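You operate a simulated robot arm through the tools that you are given. There is no shell and no other tool.

You run a simulated robot arm. Do the job below in one go: nothing can be reset, and whatever is moved stays where it is left.

## Task
Crimp the hose end in the crimper, then pull-test it and tray it.
Fine: crimp dial to 25 mm, slider in, one stroke, slider out; clamp it for the pull; 200 N held means pass tray, else redo tray.

It is judged by the outcome, as a careful person would: the job done as asked, and still so three seconds after it is handed in. It fails if anything else is knocked over, pushed out of place, dropped, spilled or broken.

## Robot
A 7-joint arm with a two-finger parallel gripper, fixed in place. Base frame: the origin is on the floor under the middle of its stand, x ahead of it, y to its left, z up. Readings come in mm, rad, newtons and seconds.
It reaches about 1112 mm from its shoulder. Its first joint turns from -2.897 to 2.897 rad. Payload 3.43 kg.
The tool frame sits at the grasp point between the pads (the TCP): z along the fingers, y along the line on which they close. The tips reach 34 mm beyond it. Largest opening 128 mm; finger width 24, thickness 12; the body of the gripper, 48 by 130 mm, starts 96 mm behind the TCP.
Orientation is told as [roll, pitch, yaw] about the base's x, y, z axes, in that order, counted from this pose: with the fingers straight down and closing along the base's y, the tool's x points along the base's -x, its y along +y and its z along -z.

## Interface
- The arm moves only by the tool servo_tool. Its argument "moves" is a list of rows, each an object (a shift or turn left out is 0, a gripper value left out holds the last) with "offset": the shift along the base's x, y, z in mm, a list of three; "dr": the turn, a rotation vector about the base's x, y, z in rad, a list of three. In form: [{"offset": [tx, ty, tz], "dr": [ax, ay, az]}, ...]. A call has 1 to 20 rows; each row shifts and turns the commanded pose from where the row before left it. "fingers" is the opening, from 0 (shut) to 1 (fully open), set as the call begins (left out, the last holds). Each row takes 0.2 s and may step no farther than 50 mm and 0.15 rad from the row before; otherwise, or with a gripper value out of range, the whole call is refused. Where a pose cannot be reached the arm comes as near as it can. A force on the tool above 80 N (or 10 N above the force at the start of the call, whichever is more), or a blocked arm, ends the call early, and 0.2 s more pass. The fingers move at their own pace (about 153 mm/s each) and stop on an object; they squeeze with about 41 N. The grip force told is the motor's: it shows also when the fingers shut on nothing. Time passes only in rows, and 0.2 s behind the last, so rows that do not move let the fingers close. The reply holds the time, the measured pose of the TCP, the force on the tool along the base axes, the opening and the grip force, in the units named above and with some noise, with the torque about the TCP (base axes, N m) and any sound that the robot's microphone picked up.
- Cameras (640 x 400 px; columns grow to the right, rows downward): "scene" is fixed at [224, 488.4, 1634.8]; the picture's right is [-0.58, -0.81, 0.00], its down [-0.48, 0.34, -0.81] and it looks along [0.66, -0.47, -0.58] (base axes); focal length 372 px, centre (320, 200). "wrist" rides on the gripper at [76, -11, -160] in the tool frame; the picture's right is [0.15, 0.99, 0.00], its down [-0.88, 0.13, -0.46] and it looks along [-0.45, 0.07, 0.89] (tool axes); focal length 234 px, centre (320, 200). There is no depth. A picture from a camera that has moved, and an enlarged one, comes with that camera's place and axes in the base frame and with its lens. The place of the scene camera against the robot may be out by one fixed shift of up to 25 mm in any direction.
- capture(camera): a new picture of that camera. The clock stands still meanwhile.
- zoom(camera, box): a new picture of the part [left, top, right, bottom] of that camera's present view, enlarged. The clock stands still meanwhile.
- hand_in(): hands the job in; it is judged then, once.

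Nothing tells you positions but the pictures and the camera data. Unless the task says otherwise, let go and move clear before handing in.

The tools are called after ">>>" by a JSON object that holds its "api" and its "payload". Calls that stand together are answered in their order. servo_tool: Moves the arm, as the interface text tells. Its arguments: {"type":"object","properties":{"moves":{"type":"array","items":{"type":"object","properties":{"offset":{"type":"array","items":{"type":"number"}},"dr":{"type":"array","items":{"type":"number"}}}}},"fingers":{"type":"number"}},"required":["moves"]} The other tools are called the same way: capture (camera) takes a picture; zoom (camera, box) takes an enlarged picture of a part of a camera's view; hand_in () hands the job in.

At the start:

```text
clock: 0.0
position: [580.3, 73.9, 1300.4]
tcp_rot: [0.0, 0.001, 0.0]
force: [0.6, 0.3, 0.7]
moment: [-0.02, 0.0, -0.02]
gripper_width: 128.3
gripper_force: 0.0
```

scene: 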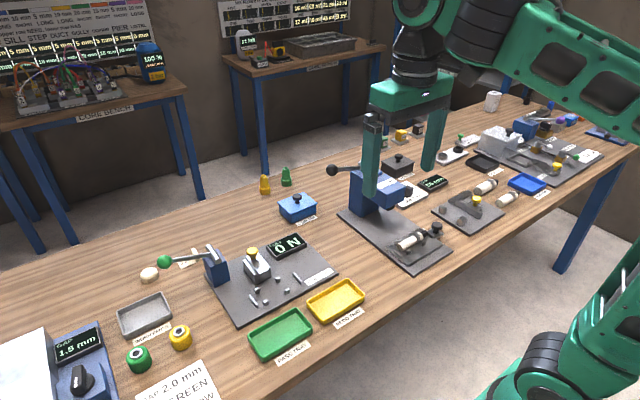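
wrist: 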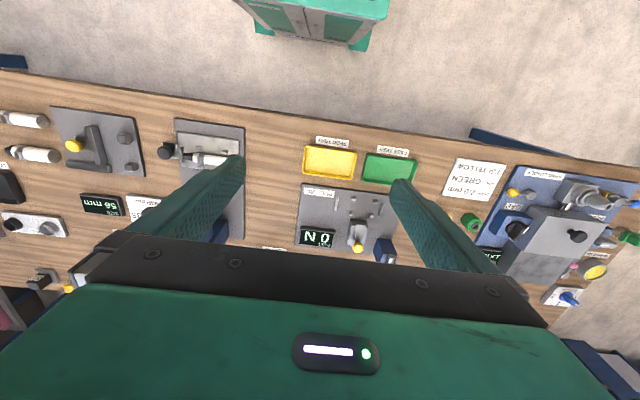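

I see a long bench with a crimper (blue head on a dark plate), a pull tester reading "0 N", green and yellow trays, and other stations. I'll take enlarged pictures before moving anything.

>>> {"api": "zoom", "payload": {"camera": "scene", "box": [320, 140, 480, 280]}}

>>> {"api": "zoom", "payload": {"camera": "scene", "box": [130, 220, 380, 376]}}

>>> {"api": "zoom", "payload": {"camera": "scene", "box": [420, 80, 640, 220]}}

>>> {"api": "zoom", "payload": {"camera": "wrist", "box": [0, 80, 320, 280]}}

>>> {"api": "zoom", "payload": {"camera": "wrist", "box": [260, 120, 480, 270]}}

```text
2.86 times, centred on (400, 210) of scene
camera zoom: at [224.0, 488.4, 1634.8], right [-0.58, -0.81, 0.0], down [-0.48, 0.34, -0.81], along [0.66, -0.47, -0.58], focal length 1063 px, centre (91, 171)
```

zoom: 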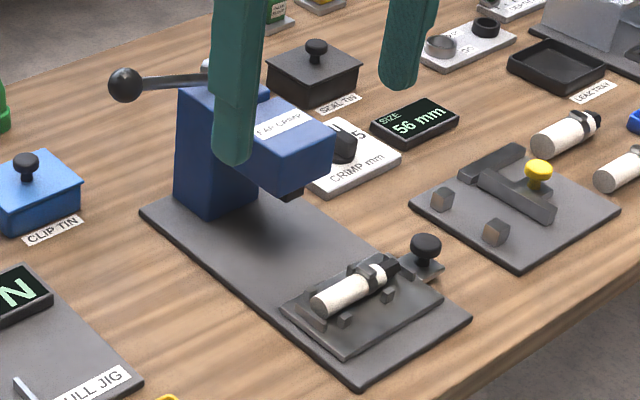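

```text
2.56 times, centred on (255, 298) of scene
camera zoom: at [224.0, 488.4, 1634.8], right [-0.58, -0.81, 0.0], down [-0.48, 0.34, -0.81], along [0.66, -0.47, -0.58], focal length 952 px, centre (486, -51)
```

zoom: 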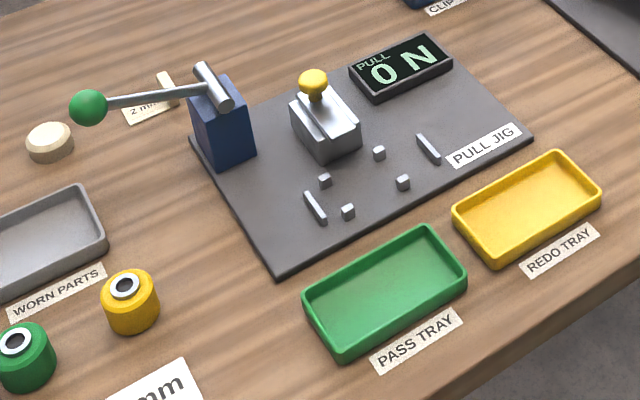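

```text
2.86 times, centred on (530, 150) of scene
camera zoom: at [224.0, 488.4, 1634.8], right [-0.58, -0.81, 0.0], down [-0.48, 0.34, -0.81], along [0.66, -0.47, -0.58], focal length 1063 px, centre (-280, 343)
```

zoom: 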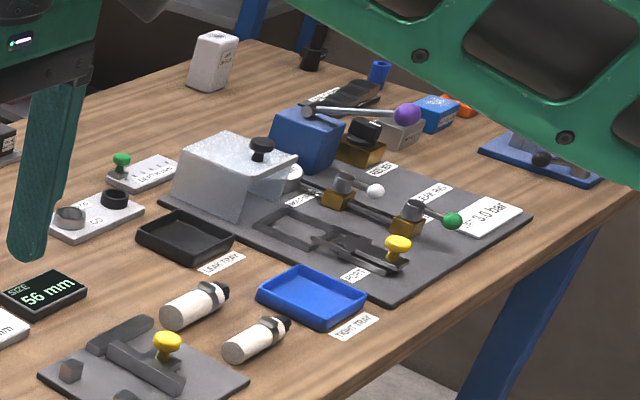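

```text
2.00 times, centred on (160, 180) of wrist
camera zoom: at [503.9, 62.6, 1458.7], right [-0.15, 0.99, 0.0], down [0.88, 0.13, 0.45], along [0.45, 0.07, -0.89], focal length 468 px, centre (640, 240)
```

zoom: 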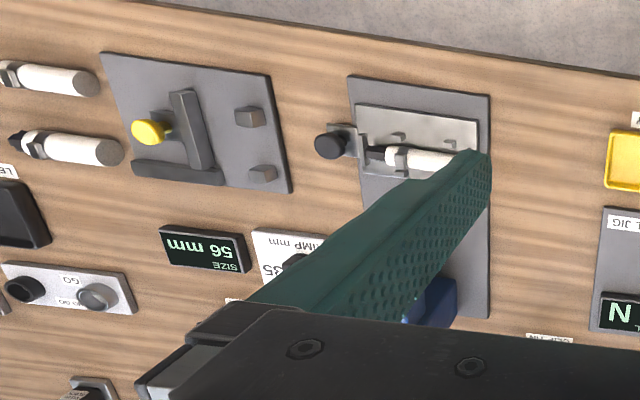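

```text
2.67 times, centred on (370, 195) of wrist
camera zoom: at [503.9, 62.6, 1458.7], right [-0.15, 0.99, 0.0], down [0.88, 0.13, 0.45], along [0.45, 0.07, -0.89], focal length 624 px, centre (187, 213)
```

zoom: 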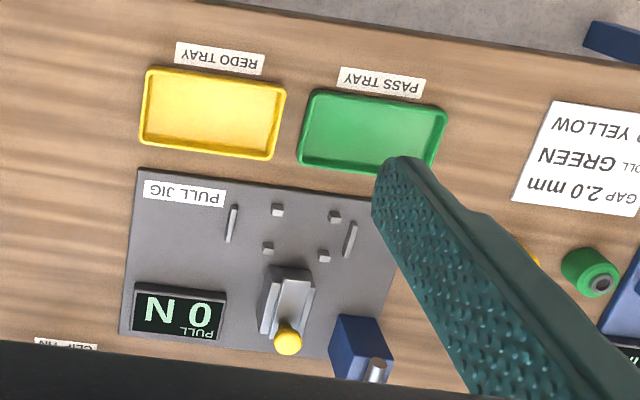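

The hose end sits on the crimper's slider, at about (697, -150, 952) going by both cameras. I'll slide the arm over towards the crimper, staying high, so the wrist camera can see it.

>>> {"api": "servo_tool", "payload": {"moves": [{"offset": [-10, -45, 0]}, {"offset": [-10, -45, 0]}, {"offset": [-10, -45, 0]}, {"offset": [-10, -45, 0]}, {"offset": [-10, -45, 0]}]}}

>>> {"api": "capture", "payload": {"camera": "wrist"}}

>>> {"api": "capture", "payload": {"camera": "scene"}}

```text
clock: 1.2
position: [512.2, -150.8, 1307.0]
tcp_rot: [-0.001, -0.009, 0.002]
force: [0.1, 0.6, 0.0]
moment: [-0.04, -0.02, -0.02]
gripper_width: 127.9
gripper_force: 0.0
```

```text
taken
camera wrist: at [435.2, -163.8, 1463.8], right [-0.15, 0.99, 0.0], down [0.88, 0.13, 0.46], along [0.46, 0.07, -0.89], focal length 234 px, centre (320, 200)
```

wrist: 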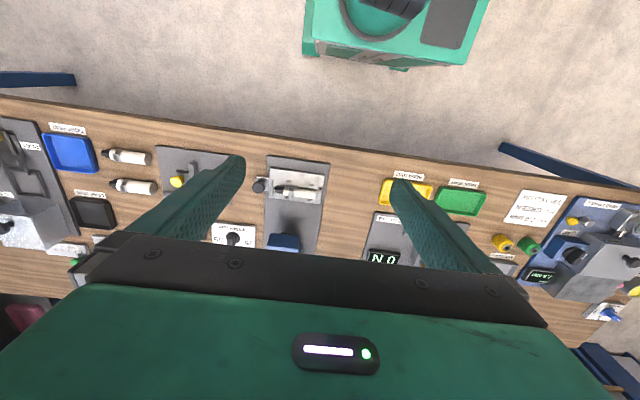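

```text
taken
```

scene: 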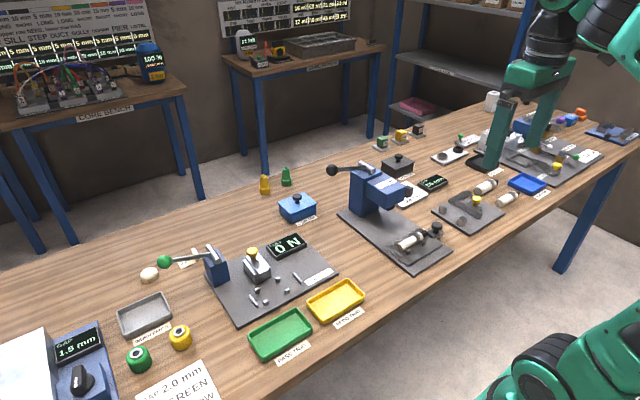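

The scene camera now has a clear view of the crimper, so I'll enlarge the crimper, the dial and the pull jig from both cameras.

>>> {"api": "zoom", "payload": {"camera": "scene", "box": [320, 150, 460, 240]}}

>>> {"api": "zoom", "payload": {"camera": "scene", "box": [370, 160, 450, 215]}}

>>> {"api": "zoom", "payload": {"camera": "scene", "box": [370, 200, 460, 270]}}

>>> {"api": "zoom", "payload": {"camera": "scene", "box": [130, 225, 340, 325]}}

>>> {"api": "zoom", "payload": {"camera": "wrist", "box": [200, 140, 400, 265]}}

```text
4.44 times, centred on (390, 195) of scene
camera zoom: at [224.0, 488.4, 1634.8], right [-0.58, -0.81, 0.0], down [-0.48, 0.34, -0.81], along [0.66, -0.47, -0.58], focal length 1653 px, centre (9, 222)
```

zoom: 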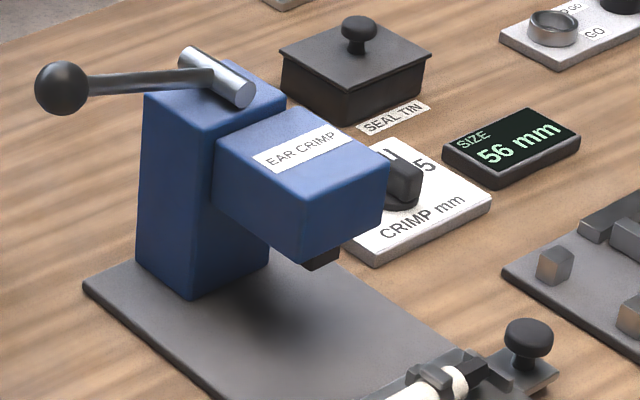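

```text
7.27 times, centred on (410, 188) of scene
camera zoom: at [224.0, 488.4, 1634.8], right [-0.58, -0.81, 0.0], down [-0.48, 0.34, -0.81], along [0.66, -0.47, -0.58], focal length 2705 px, centre (-334, 291)
```

zoom: 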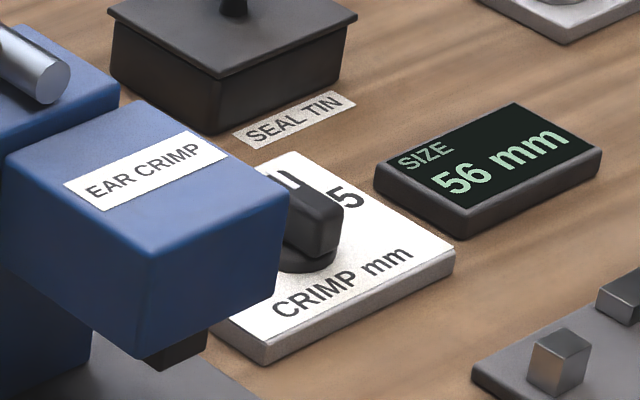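

```text
5.71 times, centred on (415, 235) of scene
camera zoom: at [224.0, 488.4, 1634.8], right [-0.58, -0.81, 0.0], down [-0.48, 0.34, -0.81], along [0.66, -0.47, -0.58], focal length 2125 px, centre (-223, 0)
```

zoom: 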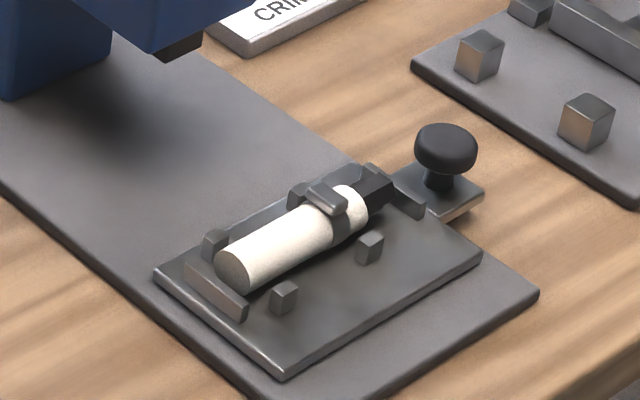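

```text
3.05 times, centred on (235, 275) of scene
camera zoom: at [224.0, 488.4, 1634.8], right [-0.58, -0.81, 0.0], down [-0.48, 0.34, -0.81], along [0.66, -0.47, -0.58], focal length 1134 px, centre (579, -29)
```

zoom: 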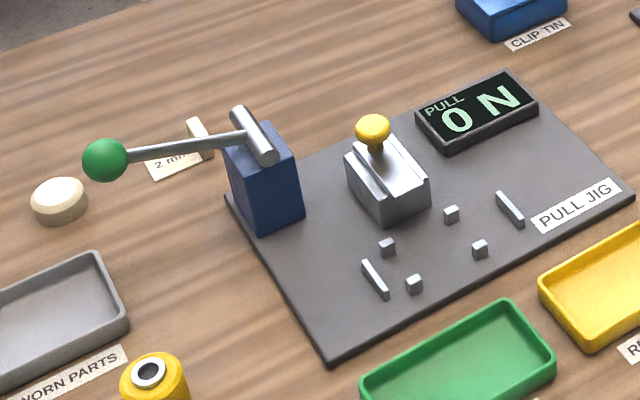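

```text
3.20 times, centred on (300, 202) of wrist
camera zoom: at [435.2, -163.8, 1463.8], right [-0.15, 0.99, 0.0], down [0.88, 0.13, 0.46], along [0.46, 0.07, -0.89], focal length 749 px, centre (384, 192)
```

zoom: 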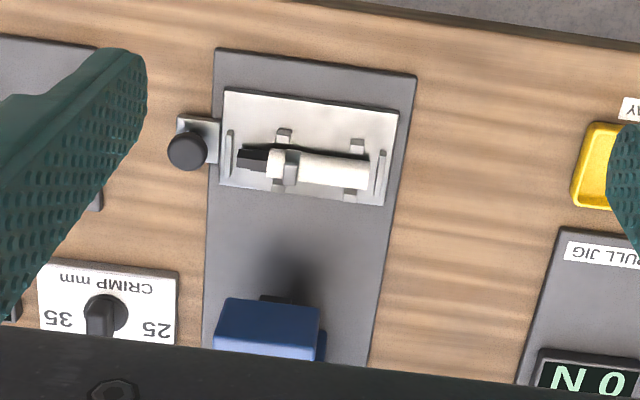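

The dial ("CRIMP mm", 25 on its +y side and 35 on its -y side) is beside the crimper head, near (860, -335). Next I'll bring the wrist camera in close above it to read it properly.

>>> {"api": "servo_tool", "payload": {"moves": [{"offset": [30, -27, -10]}, {"offset": [30, -27, -10]}, {"offset": [30, -27, -10]}, {"offset": [30, -27, -10]}, {"offset": [30, -27, -10]}, {"offset": [30, -27, -10]}, {"offset": [30, -28, -10]}, {"offset": [0, 0, 0]}]}}

>>> {"api": "capture", "payload": {"camera": "wrist"}}

```text
clock: 3.0
position: [724.9, -342.1, 1236.4]
tcp_rot: [-0.001, -0.011, -0.001]
force: [0.6, 0.4, -0.6]
moment: [-0.03, 0.07, -0.01]
gripper_width: 128.2
gripper_force: 0.1
```

```text
taken
camera wrist: at [645.9, -353.4, 1393.7], right [-0.15, 0.99, 0.0], down [0.88, 0.13, 0.47], along [0.46, 0.07, -0.89], focal length 234 px, centre (320, 200)
```

wrist: 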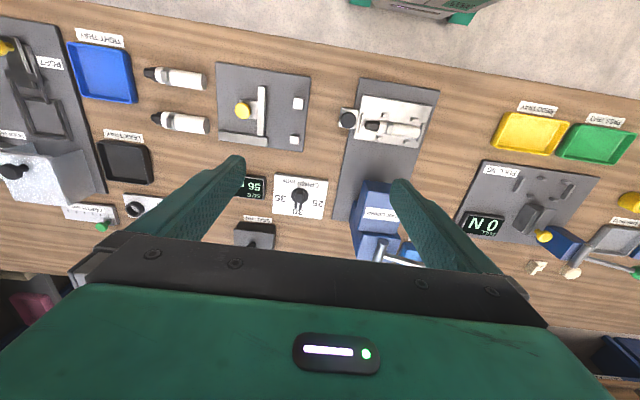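

>>> {"api": "zoom", "payload": {"camera": "wrist", "box": [240, 160, 360, 235]}}

>>> {"api": "zoom", "payload": {"camera": "wrist", "box": [320, 70, 460, 160]}}

>>> {"api": "zoom", "payload": {"camera": "wrist", "box": [320, 150, 480, 270]}}

>>> {"api": "zoom", "payload": {"camera": "wrist", "box": [440, 90, 640, 290]}}

```text
5.33 times, centred on (300, 198) of wrist
camera zoom: at [645.9, -353.4, 1393.7], right [-0.15, 0.99, 0.0], down [0.88, 0.13, 0.47], along [0.46, 0.07, -0.89], focal length 1249 px, centre (427, 213)
```

zoom: 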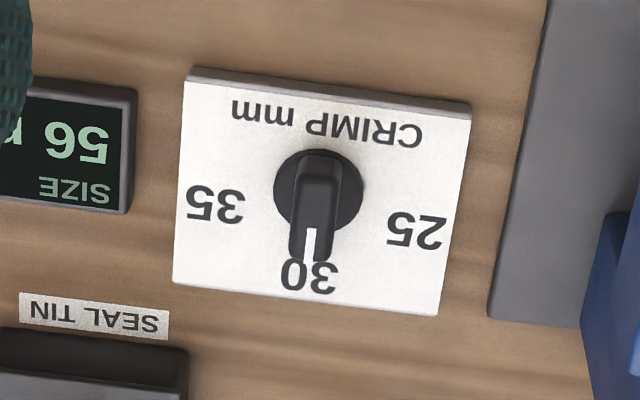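

```text
4.44 times, centred on (390, 115) of wrist
camera zoom: at [645.9, -353.4, 1393.7], right [-0.15, 0.99, 0.0], down [0.88, 0.13, 0.47], along [0.46, 0.07, -0.89], focal length 1041 px, centre (9, 578)
```

zoom: 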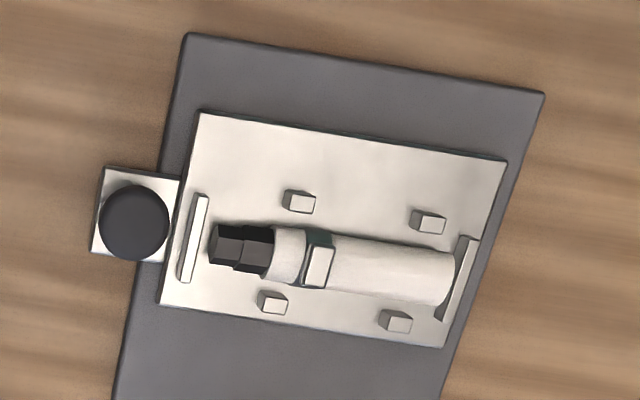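

```text
3.33 times, centred on (400, 210) of wrist
camera zoom: at [645.9, -353.4, 1393.7], right [-0.15, 0.99, 0.0], down [0.88, 0.13, 0.47], along [0.46, 0.07, -0.89], focal length 781 px, centre (53, 167)
```

zoom: 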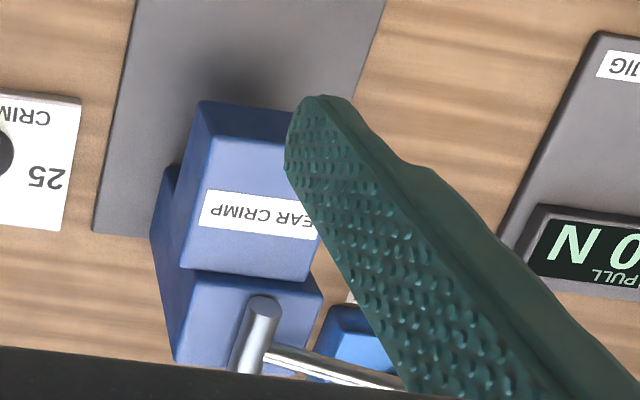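

```text
2.00 times, centred on (540, 190) of wrist
camera zoom: at [645.9, -353.4, 1393.7], right [-0.15, 0.99, 0.0], down [0.88, 0.13, 0.47], along [0.46, 0.07, -0.89], focal length 468 px, centre (-120, 220)
```

zoom: 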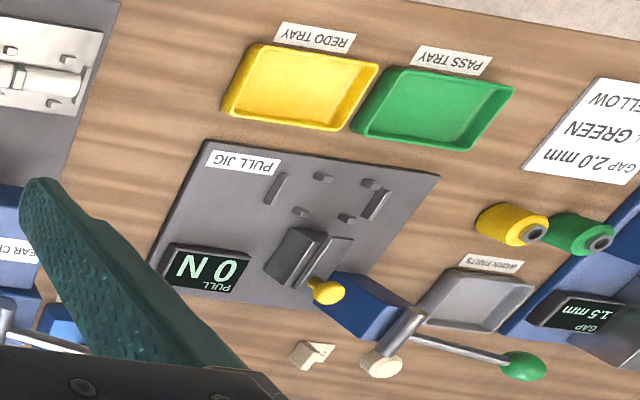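

The dial pointer is on 30, facing +x, and 25 lies round towards +y. Two wrist views put the dial at about (909, -365, 878). I'll move in above it with the fingers partly closed and check the alignment.

>>> {"api": "servo_tool", "payload": {"moves": [{"offset": [31, -4, -25], "dr": [0, 0.01, 0]}, {"offset": [31, -4, -25]}, {"offset": [31, -4, -25]}, {"offset": [31, -4, -25]}, {"offset": [31, -4, -25]}, {"offset": [29, -3, -25]}, {"offset": [0, 0, 0]}], "fingers": 0.35}}

>>> {"api": "capture", "payload": {"camera": "wrist"}}

>>> {"api": "capture", "payload": {"camera": "scene"}}

```text
clock: 4.6
position: [908.5, -363.0, 1086.9]
tcp_rot: [0.001, -0.001, 0.0]
force: [1.4, -0.3, 0.0]
moment: [-0.02, 0.0, -0.01]
gripper_width: 44.7
gripper_force: 0.0
```

```text
taken
camera wrist: at [831.4, -375.5, 1246.3], right [-0.15, 0.99, 0.0], down [0.88, 0.13, 0.46], along [0.45, 0.07, -0.89], focal length 234 px, centre (320, 200)
```

wrist: 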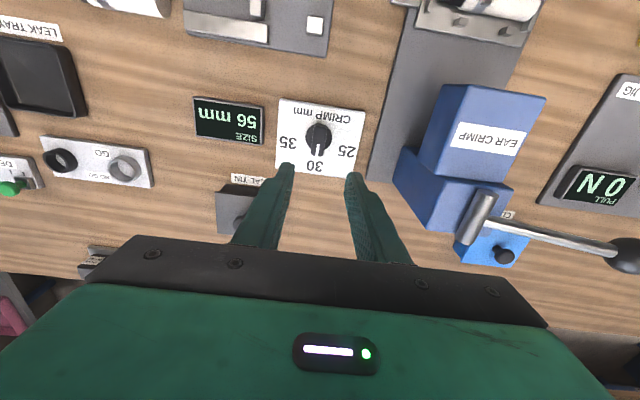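

```text
taken
```

scene: 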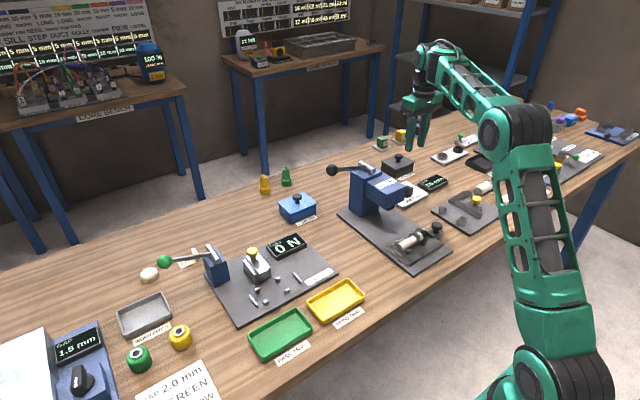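

>>> {"api": "zoom", "payload": {"camera": "wrist", "box": [260, 85, 380, 185]}}

>>> {"api": "zoom", "payload": {"camera": "wrist", "box": [380, 60, 640, 280]}}

```text
4.00 times, centred on (320, 135) of wrist
camera zoom: at [831.4, -375.5, 1246.3], right [-0.15, 0.99, 0.0], down [0.88, 0.13, 0.46], along [0.45, 0.07, -0.89], focal length 937 px, centre (320, 460)
```

zoom: 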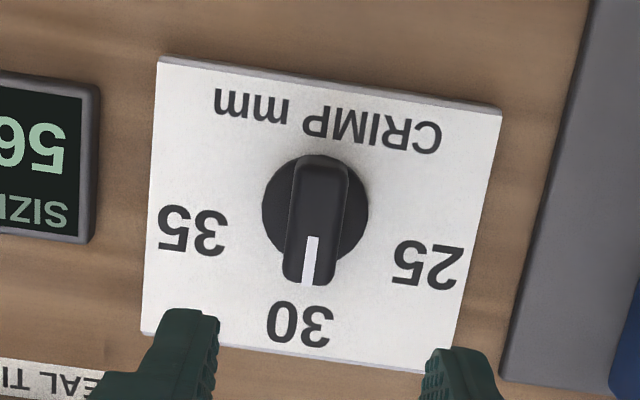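

```text
1.82 times, centred on (510, 170) of wrist
camera zoom: at [831.4, -375.5, 1246.3], right [-0.15, 0.99, 0.0], down [0.88, 0.13, 0.46], along [0.45, 0.07, -0.89], focal length 426 px, centre (-26, 254)
```

zoom: 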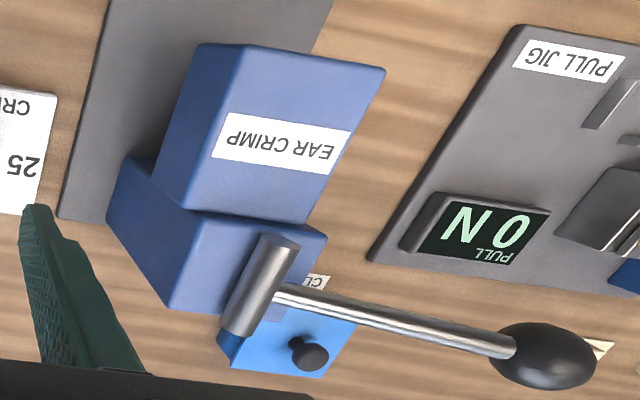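

>>> {"api": "zoom", "payload": {"camera": "scene", "box": [385, 170, 445, 210]}}

>>> {"api": "zoom", "payload": {"camera": "wrist", "box": [300, 115, 340, 165]}}

```text
10.00 times, centred on (415, 190) of scene
camera zoom: at [224.0, 488.4, 1634.8], right [-0.58, -0.81, 0.0], down [-0.48, 0.34, -0.81], along [0.66, -0.47, -0.58], focal length 3719 px, centre (-630, 300)
```

zoom: 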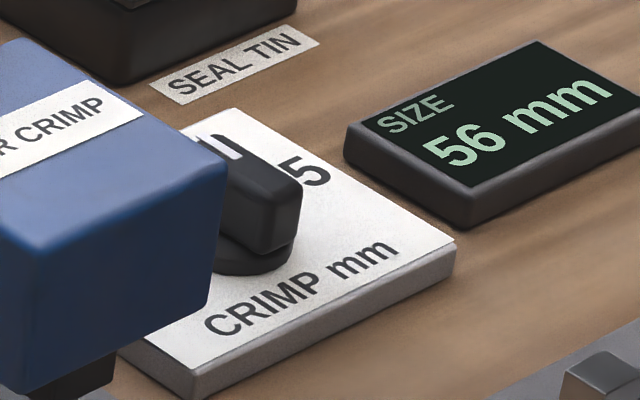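

```text
8.00 times, centred on (320, 140) of wrist
camera zoom: at [831.4, -375.5, 1246.3], right [-0.15, 0.99, 0.0], down [0.88, 0.13, 0.46], along [0.45, 0.07, -0.89], focal length 1873 px, centre (320, 680)
```

zoom: 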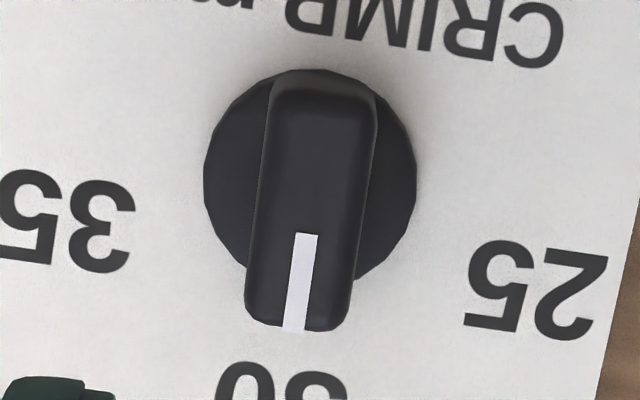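

The pointer bar is about 19 mm wide and 46 mm long, centred near (909, -365.5) with its top around z 900. From 30 to the 25 label is about +70°. I'll come down in two steps, checking in between.

>>> {"api": "servo_tool", "payload": {"moves": [{"offset": [0, -1, -30]}, {"offset": [0, -1, -35]}, {"offset": [0, 0, -35]}, {"offset": [0, 0, -20]}, {"offset": [0, 0, 0]}]}}

>>> {"api": "zoom", "payload": {"camera": "wrist", "box": [240, 75, 400, 225]}}

```text
clock: 5.8
position: [907.9, -364.2, 966.6]
tcp_rot: [-0.001, -0.001, 0.0]
force: [-0.9, -0.4, -0.2]
moment: [0.0, -0.01, 0.03]
gripper_width: 44.7
gripper_force: 0.2
```

```text
2.67 times, centred on (320, 150) of wrist
camera zoom: at [831.2, -378.4, 1124.5], right [-0.15, 0.99, 0.0], down [0.88, 0.13, 0.46], along [0.45, 0.07, -0.89], focal length 624 px, centre (320, 333)
```

zoom: 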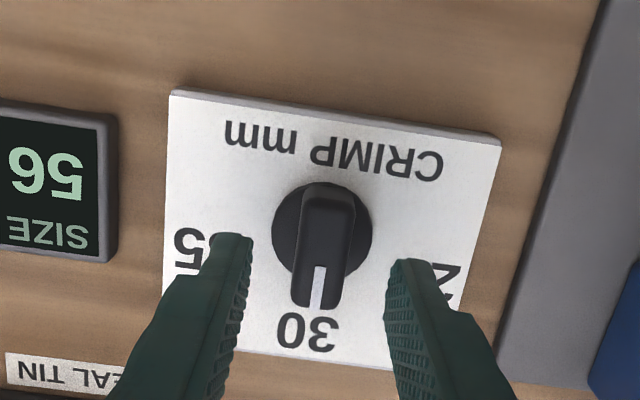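

The fingers are centred on the knob to within about 1.5 mm. Next I'll go down so they straddle the bar, watching the force.

>>> {"api": "servo_tool", "payload": {"moves": [{"offset": [0.5, -1.2, -15]}, {"offset": [0, 0, -15]}, {"offset": [0, 0, -10]}, {"offset": [0, 0, -6]}, {"offset": [0, 0, 0]}]}}

>>> {"api": "capture", "payload": {"camera": "wrist"}}

>>> {"api": "zoom", "payload": {"camera": "scene", "box": [385, 130, 475, 210]}}

```text
clock: 7.0
position: [907.4, -366.6, 919.8]
tcp_rot: [0.0, -0.003, 0.0]
force: [-0.1, -0.2, -0.5]
moment: [-0.03, 0.0, 0.02]
gripper_width: 44.7
gripper_force: 0.0
```

```text
taken
camera wrist: at [831.6, -378.6, 1078.9], right [-0.15, 0.99, 0.0], down [0.88, 0.13, 0.46], along [0.45, 0.07, -0.89], focal length 234 px, centre (320, 200)
```

wrist: 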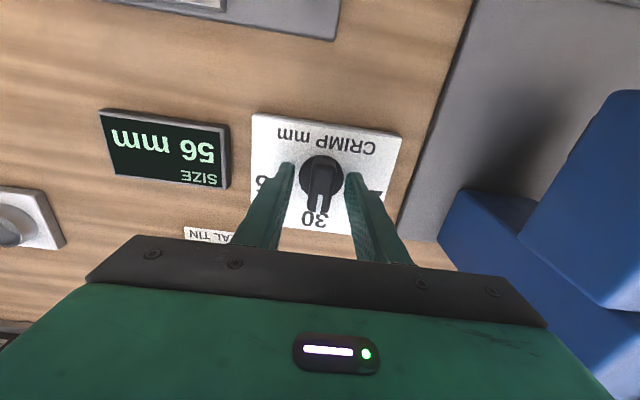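

```text
5.00 times, centred on (430, 170) of scene
camera zoom: at [224.0, 488.4, 1634.8], right [-0.58, -0.81, 0.0], down [-0.48, 0.34, -0.81], along [0.66, -0.47, -0.58], focal length 1860 px, centre (-230, 350)
```

zoom: 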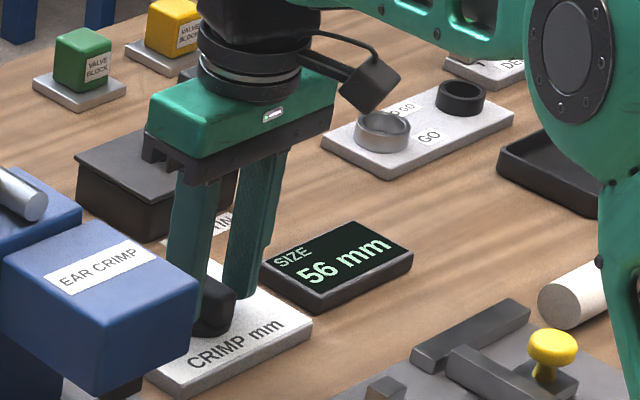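

>>> {"api": "zoom", "payload": {"camera": "scene", "box": [405, 165, 450, 205]}}

>>> {"api": "zoom", "payload": {"camera": "wrist", "box": [260, 120, 380, 220]}}

```text
10.00 times, centred on (428, 185) of scene
camera zoom: at [224.0, 488.4, 1634.8], right [-0.58, -0.81, 0.0], down [-0.48, 0.34, -0.81], along [0.66, -0.47, -0.58], focal length 3719 px, centre (-755, 350)
```

zoom: 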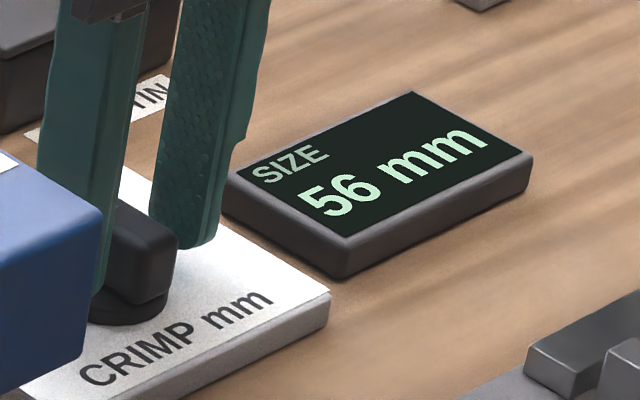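

```text
4.00 times, centred on (320, 170) of wrist
camera zoom: at [831.6, -378.6, 1078.9], right [-0.15, 0.99, 0.0], down [0.88, 0.13, 0.46], along [0.45, 0.07, -0.89], focal length 937 px, centre (320, 320)
```

zoom: 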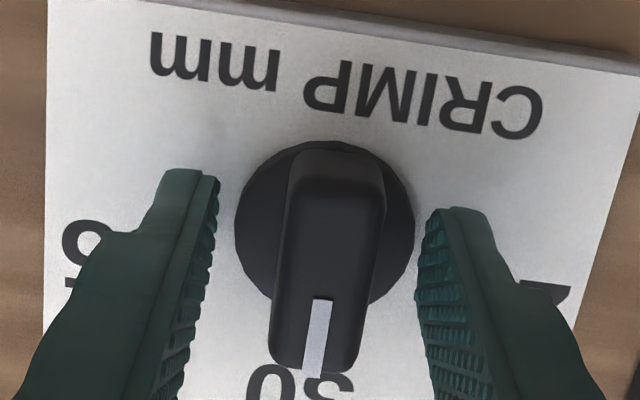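

The fingers overlap the bar well, so I'll close on it.

>>> {"api": "servo_tool", "payload": {"moves": [{"offset": [0, 0, 0]}, {"offset": [0, 0, 0]}, {"offset": [0, 0, 0]}], "fingers": 0}}

```text
clock: 7.8
position: [907.7, -363.2, 919.6]
tcp_rot: [0.003, -0.001, 0.002]
force: [-5.5, 14.6, -0.9]
moment: [0.27, 0.17, 0.03]
gripper_width: 19.9
gripper_force: 44.7
```

The knob is centred near y = -363, because the gripper was pulled that way on closing. I'll ease the side load first and then start turning.

>>> {"api": "servo_tool", "payload": {"moves": [{"offset": [0, 2.5, 0]}, {"offset": [0, 0, 0]}]}}

```text
clock: 8.4
position: [908.2, -365.6, 920.4]
tcp_rot: [0.0, -0.002, -0.003]
force: [-2.7, 4.0, -1.5]
moment: [0.12, 1.24, 0.01]
gripper_width: 19.7
gripper_force: 44.9
```

>>> {"api": "servo_tool", "payload": {"moves": [{"dr": [0, 0, 0.12]}, {"dr": [0, 0, 0.12]}, {"dr": [0, 0, 0.12]}, {"dr": [0, 0, 0]}]}}

>>> {"api": "zoom", "payload": {"camera": "wrist", "box": [240, 100, 400, 225]}}

```text
clock: 9.4
position: [908.2, -366.6, 920.8]
tcp_rot: [-0.003, -0.001, 0.36]
force: [7.3, -16.9, -7.9]
moment: [-0.49, -0.14, -0.08]
gripper_width: 19.9
gripper_force: 45.2
```

```text
3.20 times, centred on (320, 162) of wrist
camera zoom: at [840.4, -404.2, 1078.8], right [-0.48, 0.87, 0.0], down [0.78, 0.43, 0.46], along [0.4, 0.22, -0.89], focal length 749 px, centre (320, 320)
```

zoom: 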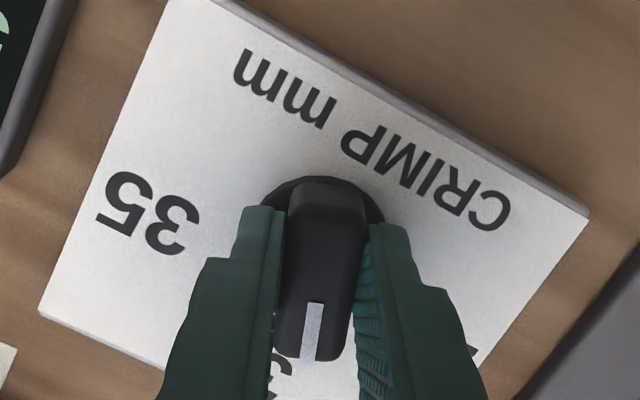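

The dial turns with the gripper. A small side load has built up, so I'll ease it with a slight shift and keep turning.

>>> {"api": "servo_tool", "payload": {"moves": [{"offset": [0.7, -2, -0.7], "dr": [0, 0, 0.1]}, {"offset": [0, 0, 0], "dr": [0, 0, 0.1]}, {"dr": [0, 0, 0.1]}, {"dr": [0, 0, 0.1]}, {"dr": [0, 0, 0]}]}}

>>> {"api": "zoom", "payload": {"camera": "wrist", "box": [240, 100, 400, 225]}}

```text
clock: 10.6
position: [908.8, -367.2, 920.3]
tcp_rot: [-0.001, -0.003, 0.761]
force: [9.5, -14.5, 7.3]
moment: [-1.07, 0.58, -0.05]
gripper_width: 19.9
gripper_force: 45.3
```

```text
3.20 times, centred on (320, 162) of wrist
camera zoom: at [861.1, -429.1, 1078.8], right [-0.79, 0.62, 0.0], down [0.55, 0.7, 0.46], along [0.28, 0.36, -0.89], focal length 749 px, centre (320, 320)
```

zoom: 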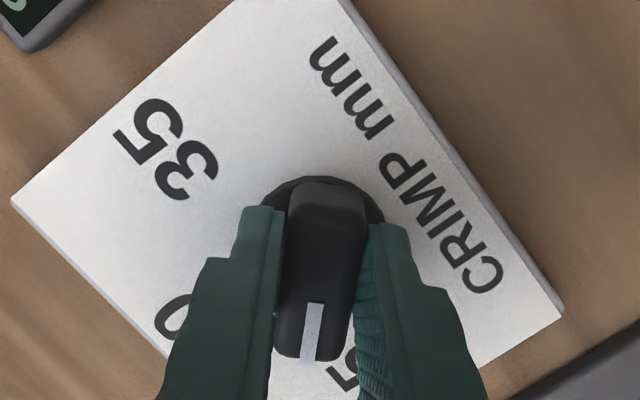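

>>> {"api": "servo_tool", "payload": {"moves": [{"offset": [0.7, -1.5, 0.3], "dr": [0, 0, 0.11]}, {"offset": [0.5, -0.5, 0], "dr": [0, 0, 0.11]}, {"dr": [0, 0, 0.11]}, {"dr": [0, 0, 0.11]}, {"dr": [0, 0, 0]}]}}

>>> {"api": "zoom", "payload": {"camera": "wrist", "box": [240, 100, 400, 225]}}

>>> {"api": "zoom", "payload": {"camera": "scene", "box": [385, 150, 455, 210]}}

```text
clock: 11.8
position: [910.5, -368.6, 921.3]
tcp_rot: [-0.001, -0.004, 1.201]
force: [2.2, 1.6, 2.7]
moment: [-0.45, -0.5, -1.57]
gripper_width: 22.9
gripper_force: 45.9
```

```text
3.20 times, centred on (320, 162) of wrist
camera zoom: at [892.8, -444.4, 1078.5], right [-0.98, 0.22, 0.0], down [0.2, 0.87, 0.46], along [0.1, 0.45, -0.89], focal length 749 px, centre (320, 320)
```

zoom: 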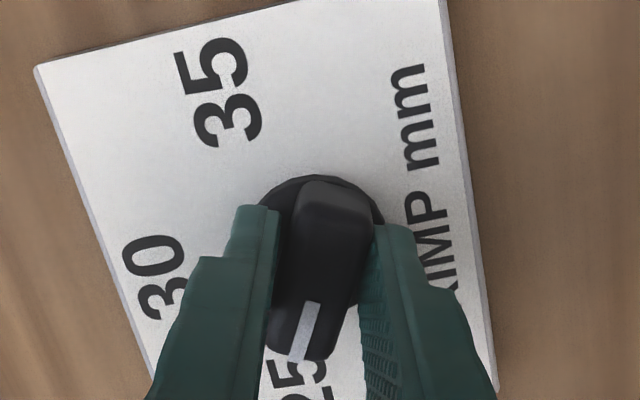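

```text
6.67 times, centred on (420, 180) of scene
camera zoom: at [224.0, 488.4, 1634.8], right [-0.58, -0.81, 0.0], down [-0.48, 0.34, -0.81], along [0.66, -0.47, -0.58], focal length 2480 px, centre (-347, 333)
```

zoom: 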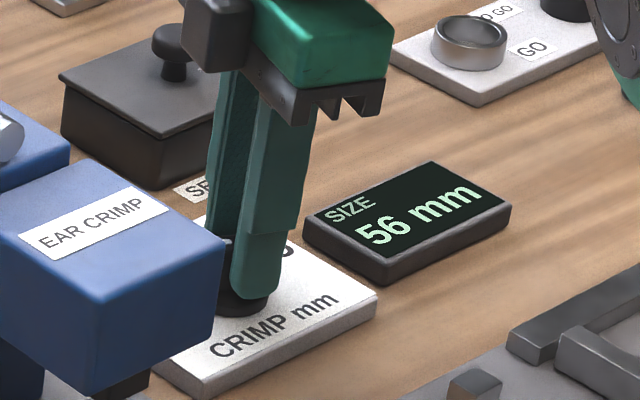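

The grip widened and torque built up, so the dial has reached its end stop with the pointer at 25. I'll release it here, lift off and check where the pointer sits.

>>> {"api": "servo_tool", "payload": {"moves": [{"offset": [0, 0, 0]}, {"offset": [0, 0, 0]}, {"offset": [0, 0, 20]}, {"offset": [0, 0, 30]}, {"offset": [0, 0, 40]}, {"offset": [0, 0, 40]}, {"offset": [0, 0, 0]}], "fingers": 0.35}}

>>> {"api": "zoom", "payload": {"camera": "wrist", "box": [240, 80, 400, 205]}}

```text
clock: 13.4
position: [908.7, -367.5, 1050.3]
tcp_rot: [0.0, -0.003, 1.198]
force: [0.3, -0.4, 0.6]
moment: [0.02, 0.03, 0.01]
gripper_width: 44.7
gripper_force: 0.1
```

```text
3.20 times, centred on (320, 142) of wrist
camera zoom: at [892.1, -443.4, 1208.7], right [-0.97, 0.22, 0.0], down [0.2, 0.87, 0.46], along [0.1, 0.45, -0.89], focal length 749 px, centre (320, 384)
```

zoom: 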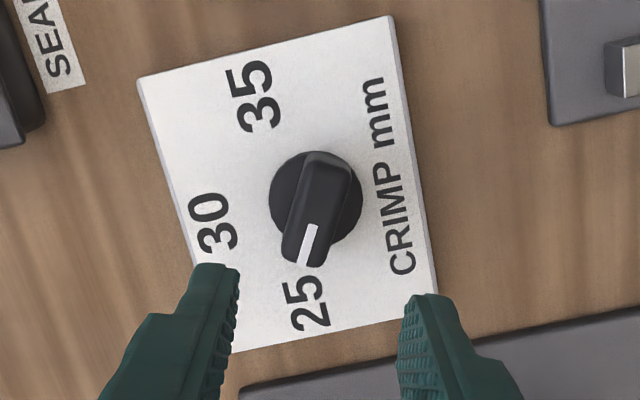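

The pointer now sits about 60° round, next to the 25 label, and it stopped hard there. To be sure that is the end stop and not slip, I'll re-grip it squarely and press a little further.

>>> {"api": "servo_tool", "payload": {"moves": [{"offset": [0.5, 0.5, -40], "dr": [0, 0, -0.07]}, {"offset": [0, 0, -40], "dr": [0, 0, -0.075]}, {"offset": [0, 0, -30]}, {"offset": [0, 0, -20]}, {"offset": [0, 0, 0]}]}}

>>> {"api": "zoom", "payload": {"camera": "wrist", "box": [240, 100, 400, 225]}}

```text
clock: 14.6
position: [910.3, -367.7, 921.2]
tcp_rot: [0.0, -0.004, 1.053]
force: [0.4, 0.1, 0.1]
moment: [-0.01, 0.02, 0.01]
gripper_width: 45.0
gripper_force: 0.1
```

```text
3.20 times, centred on (320, 162) of wrist
camera zoom: at [881.3, -439.9, 1079.1], right [-0.93, 0.36, 0.0], down [0.32, 0.83, 0.46], along [0.17, 0.43, -0.89], focal length 749 px, centre (320, 320)
```

zoom: 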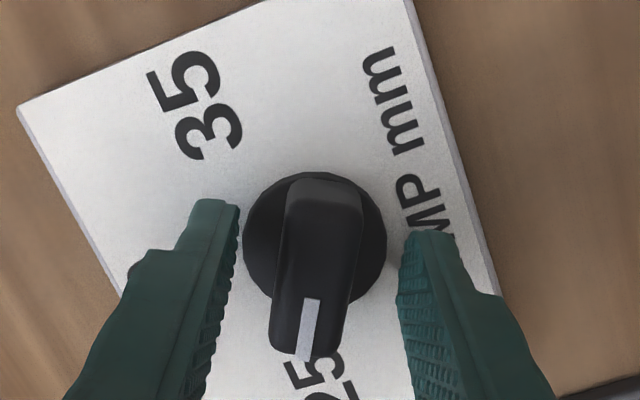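

>>> {"api": "servo_tool", "payload": {"moves": [{"offset": [0, 0, 0]}, {"offset": [0, 0, 0]}, {"offset": [0, 0, 0]}], "fingers": 0}}

>>> {"api": "servo_tool", "payload": {"moves": [{"dr": [0, 0, 0.04]}, {"dr": [0, 0, 0.04]}, {"dr": [0, 0, 0]}]}}

>>> {"api": "zoom", "payload": {"camera": "wrist", "box": [240, 100, 400, 225]}}

```text
clock: 15.4
position: [910.8, -367.6, 921.4]
tcp_rot: [-0.002, -0.002, 1.053]
force: [15.3, -6.5, -1.9]
moment: [-0.38, -0.28, -0.39]
gripper_width: 19.7
gripper_force: 45.3
```

```text
clock: 16.2
position: [910.0, -368.4, 920.5]
tcp_rot: [0.001, -0.002, 1.134]
force: [9.2, -7.1, 0.5]
moment: [-0.7, -0.42, -1.4]
gripper_width: 21.2
gripper_force: 45.0
```

```text
3.20 times, centred on (320, 162) of wrist
camera zoom: at [887.9, -442.9, 1079.2], right [-0.96, 0.29, 0.0], down [0.25, 0.85, 0.46], along [0.13, 0.44, -0.89], focal length 749 px, centre (320, 320)
```

zoom: 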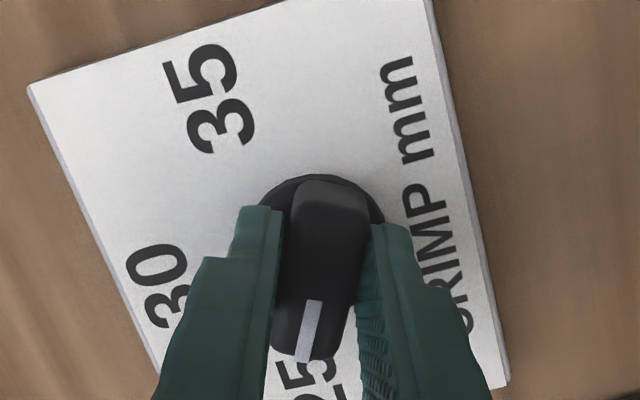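

That is the hard stop: torque rises at once with no further turn, so the dial is at its 25 end. Now I'll release, lift, turn the gripper so it closes along x, and go over the slider knob near (712, -288).

>>> {"api": "servo_tool", "payload": {"moves": [{"dr": [0, 0, -0.08]}, {"offset": [0, 0, 0]}]}}

>>> {"api": "servo_tool", "payload": {"moves": [{"offset": [0, 0, 0]}, {"offset": [0, 0, 0]}, {"offset": [0, 0, 30]}, {"offset": [0, 0, 45]}, {"offset": [0, 0, 45]}, {"offset": [0, 0, 45]}, {"offset": [0, 0, 30]}, {"offset": [0, 0, 0]}], "fingers": 0.35}}

>>> {"api": "capture", "payload": {"camera": "wrist"}}

>>> {"api": "zoom", "payload": {"camera": "wrist", "box": [240, 60, 400, 185]}}

```text
clock: 16.8
position: [910.1, -367.7, 921.7]
tcp_rot: [0.0, -0.002, 1.055]
force: [6.5, -4.2, -0.4]
moment: [-0.44, -0.5, -0.4]
gripper_width: 19.5
gripper_force: 45.0
```

```text
clock: 18.6
position: [909.8, -366.7, 1118.5]
tcp_rot: [0.0, -0.002, 1.053]
force: [-0.1, 0.2, 0.6]
moment: [0.02, 0.04, 0.01]
gripper_width: 44.9
gripper_force: 0.0
```

```text
taken
camera wrist: at [881.5, -438.6, 1275.8], right [-0.93, 0.36, 0.0], down [0.32, 0.83, 0.46], along [0.16, 0.43, -0.89], focal length 234 px, centre (320, 200)
```

wrist: 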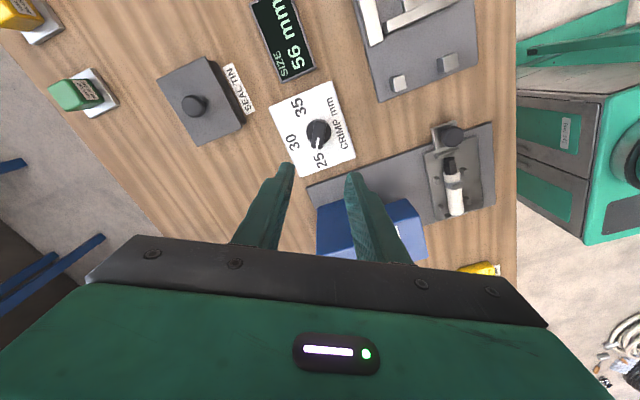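

```text
3.20 times, centred on (320, 122) of wrist
camera zoom: at [881.5, -438.6, 1275.8], right [-0.93, 0.36, 0.0], down [0.32, 0.83, 0.46], along [0.16, 0.43, -0.89], focal length 749 px, centre (320, 448)
```

zoom: 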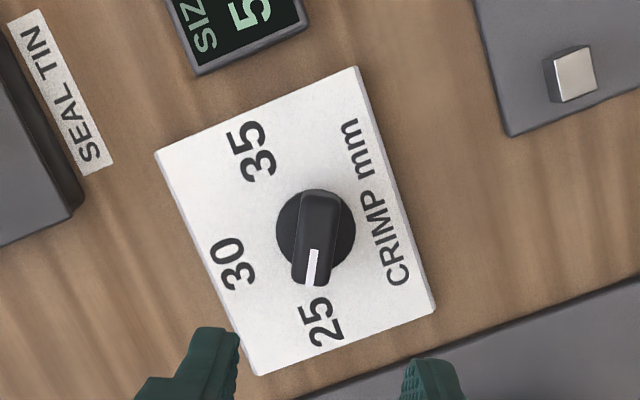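

>>> {"api": "servo_tool", "payload": {"moves": [{"offset": [-40, 0, 0], "dr": [0, 0, 0.086]}, {"offset": [-40, 15, 0], "dr": [0, 0, 0.086]}, {"offset": [-40, 20, 0], "dr": [0, 0, 0.086]}, {"offset": [-40, 20, -10], "dr": [0, 0, 0.086]}, {"offset": [-38, 23, -30], "dr": [0, 0, 0.086]}, {"offset": [0, 0, -30], "dr": [0, 0, 0.087]}, {"offset": [0, 0, 0]}]}}

>>> {"api": "capture", "payload": {"camera": "wrist"}}

>>> {"api": "capture", "payload": {"camera": "scene"}}

```text
refused: row 5 steps farther than a row can; nothing moved
```

```text
taken
camera wrist: at [881.5, -438.6, 1275.8], right [-0.93, 0.36, 0.0], down [0.32, 0.83, 0.46], along [0.16, 0.43, -0.89], focal length 234 px, centre (320, 200)
```

wrist: 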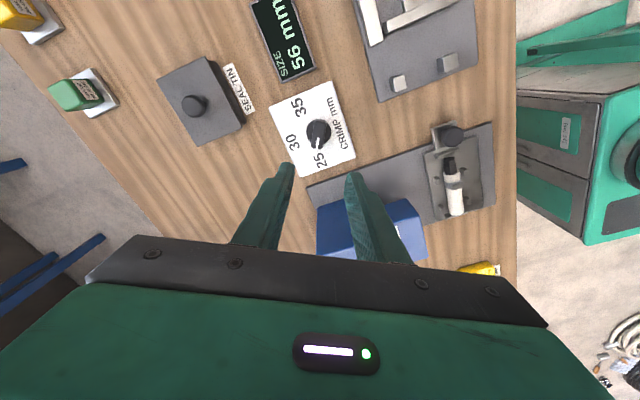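

```text
taken
```

scene: 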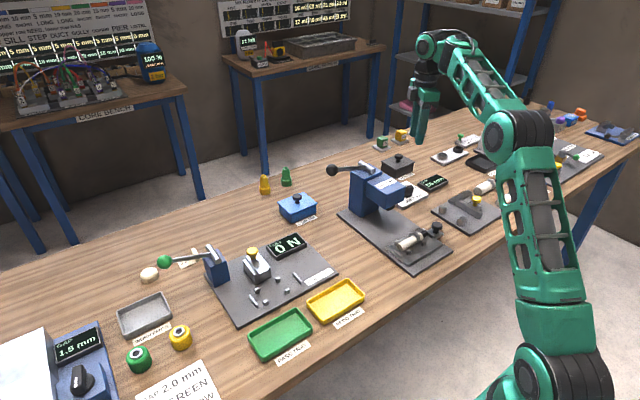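

One row was too long and the call was refused, so nothing moved. I'll send the same route again with shorter steps.

>>> {"api": "servo_tool", "payload": {"moves": [{"offset": [-40, 0, 0], "dr": [0, 0, 0.086]}, {"offset": [-40, 15, 0], "dr": [0, 0, 0.086]}, {"offset": [-40, 20, 0], "dr": [0, 0, 0.086]}, {"offset": [-40, 20, -10], "dr": [0, 0, 0.086]}, {"offset": [-38, 23, -10], "dr": [0, 0, 0.086]}, {"offset": [0, 0, -25], "dr": [0, 0, 0.087]}, {"offset": [0, 0, -25]}, {"offset": [0, 0, 0]}]}}

>>> {"api": "capture", "payload": {"camera": "wrist"}}

>>> {"api": "capture", "payload": {"camera": "scene"}}

```text
clock: 20.4
position: [714.6, -291.1, 1046.7]
tcp_rot: [0.003, -0.005, 1.573]
force: [0.2, -0.6, -0.5]
moment: [0.03, -0.02, -0.01]
gripper_width: 44.8
gripper_force: 0.0
```

```text
taken
camera wrist: at [724.8, -367.6, 1204.2], right [-0.99, -0.15, 0.0], down [-0.13, 0.88, 0.46], along [-0.07, 0.46, -0.89], focal length 234 px, centre (320, 200)
```

wrist: 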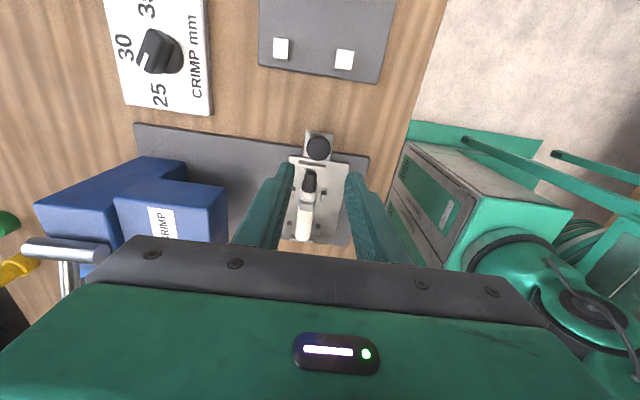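

```text
taken
```

scene: 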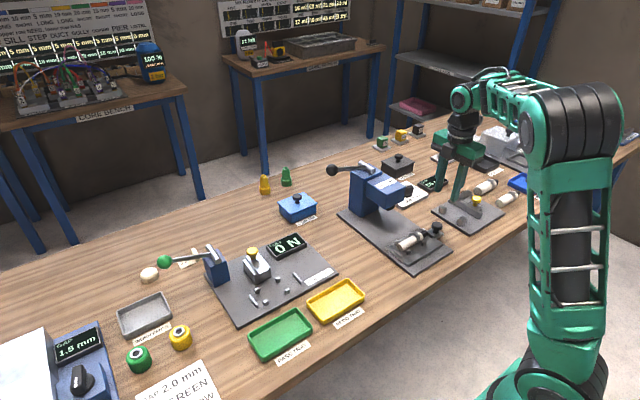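

>>> {"api": "zoom", "payload": {"camera": "wrist", "box": [260, 110, 400, 250]}}

>>> {"api": "zoom", "payload": {"camera": "wrist", "box": [20, 110, 300, 280]}}

```text
2.86 times, centred on (330, 180) of wrist
camera zoom: at [724.8, -367.6, 1204.2], right [-0.99, -0.15, 0.0], down [-0.13, 0.88, 0.46], along [-0.07, 0.46, -0.89], focal length 669 px, centre (291, 257)
```

zoom: 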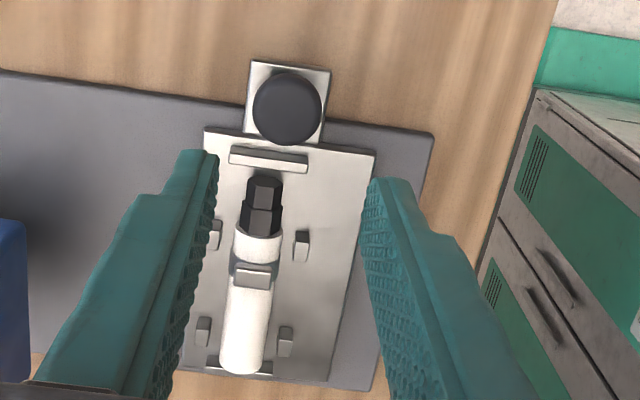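

```text
2.29 times, centred on (160, 195) of wrist
camera zoom: at [724.8, -367.6, 1204.2], right [-0.99, -0.15, 0.0], down [-0.13, 0.88, 0.46], along [-0.07, 0.46, -0.89], focal length 535 px, centre (686, 211)
```

zoom: 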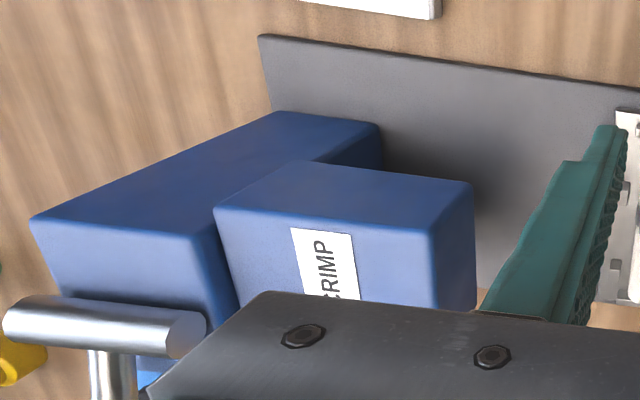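

The slider knob is centred near (714, -288.6), its top at about z 897. I'll come straight down around its cap with the fingers open along x, stopping above it to check.

>>> {"api": "servo_tool", "payload": {"moves": [{"offset": [-0.5, 1.5, -30]}, {"offset": [0, 0.5, -30]}, {"offset": [0, 0, -30]}, {"offset": [0, 0, 0]}], "fingers": 0.42}}

>>> {"api": "zoom", "payload": {"camera": "wrist", "box": [220, 90, 420, 240]}}

>>> {"api": "zoom", "payload": {"camera": "scene", "box": [380, 160, 500, 260]}}

```text
clock: 21.4
position: [711.6, -285.1, 954.0]
tcp_rot: [0.001, -0.002, 1.572]
force: [0.2, 0.5, -1.2]
moment: [-0.02, 0.0, 0.02]
gripper_width: 53.9
gripper_force: 0.0
```

```text
2.67 times, centred on (320, 165) of wrist
camera zoom: at [722.5, -363.5, 1112.4], right [-0.99, -0.15, 0.0], down [-0.13, 0.88, 0.46], along [-0.07, 0.45, -0.89], focal length 624 px, centre (320, 293)
```

zoom: 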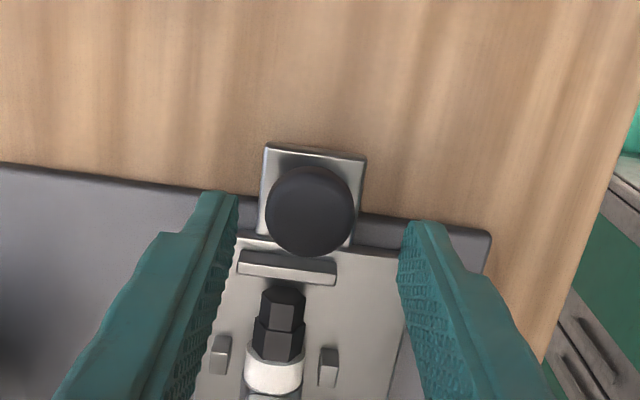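

```text
4.00 times, centred on (440, 210) of scene
camera zoom: at [224.0, 488.4, 1634.8], right [-0.58, -0.81, 0.0], down [-0.48, 0.34, -0.81], along [0.66, -0.47, -0.58], focal length 1488 px, centre (-160, 160)
```

zoom: 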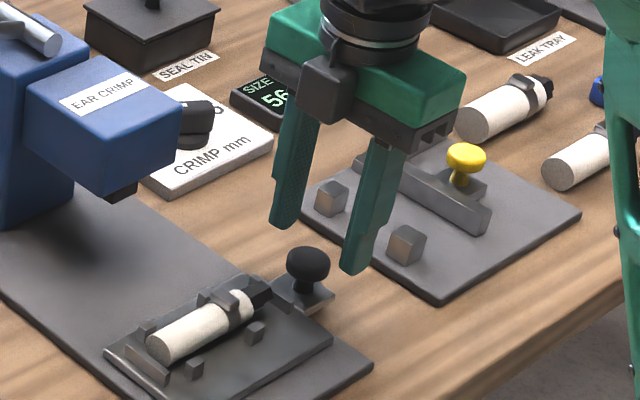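

>>> {"api": "servo_tool", "payload": {"moves": [{"offset": [2.5, -2.5, -15]}, {"offset": [0, 0, -15]}, {"offset": [0, 0, -8]}, {"offset": [0, 0, 0]}]}}

>>> {"api": "zoom", "payload": {"camera": "wrist", "box": [220, 90, 420, 240]}}

>>> {"api": "zoom", "payload": {"camera": "scene", "box": [405, 190, 465, 250]}}

```text
clock: 22.4
position: [713.8, -289.4, 918.0]
tcp_rot: [0.002, -0.004, 1.572]
force: [-0.3, 0.3, -0.1]
moment: [-0.03, -0.02, -0.01]
gripper_width: 54.0
gripper_force: 0.1
```

```text
2.67 times, centred on (320, 165) of wrist
camera zoom: at [724.8, -367.3, 1076.2], right [-0.99, -0.15, 0.0], down [-0.13, 0.88, 0.46], along [-0.07, 0.45, -0.89], focal length 624 px, centre (320, 293)
```

zoom: 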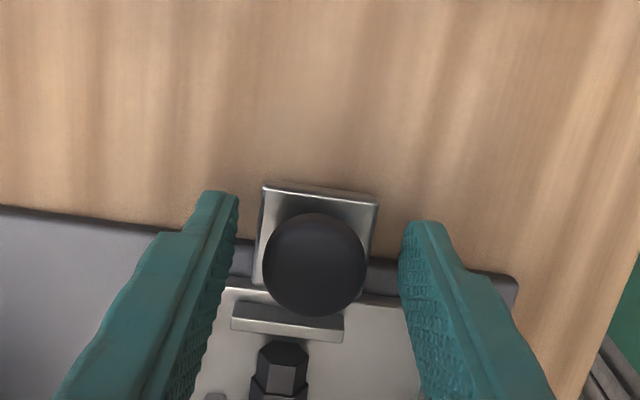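

```text
6.67 times, centred on (435, 220) of scene
camera zoom: at [224.0, 488.4, 1634.8], right [-0.58, -0.81, 0.0], down [-0.48, 0.34, -0.81], along [0.66, -0.47, -0.58], focal length 2480 px, centre (-447, 67)
```

zoom: 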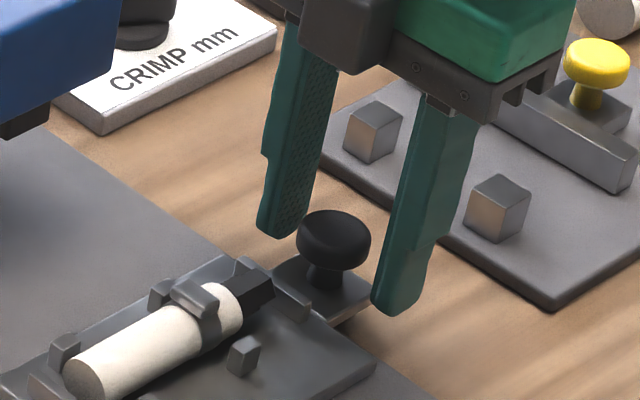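

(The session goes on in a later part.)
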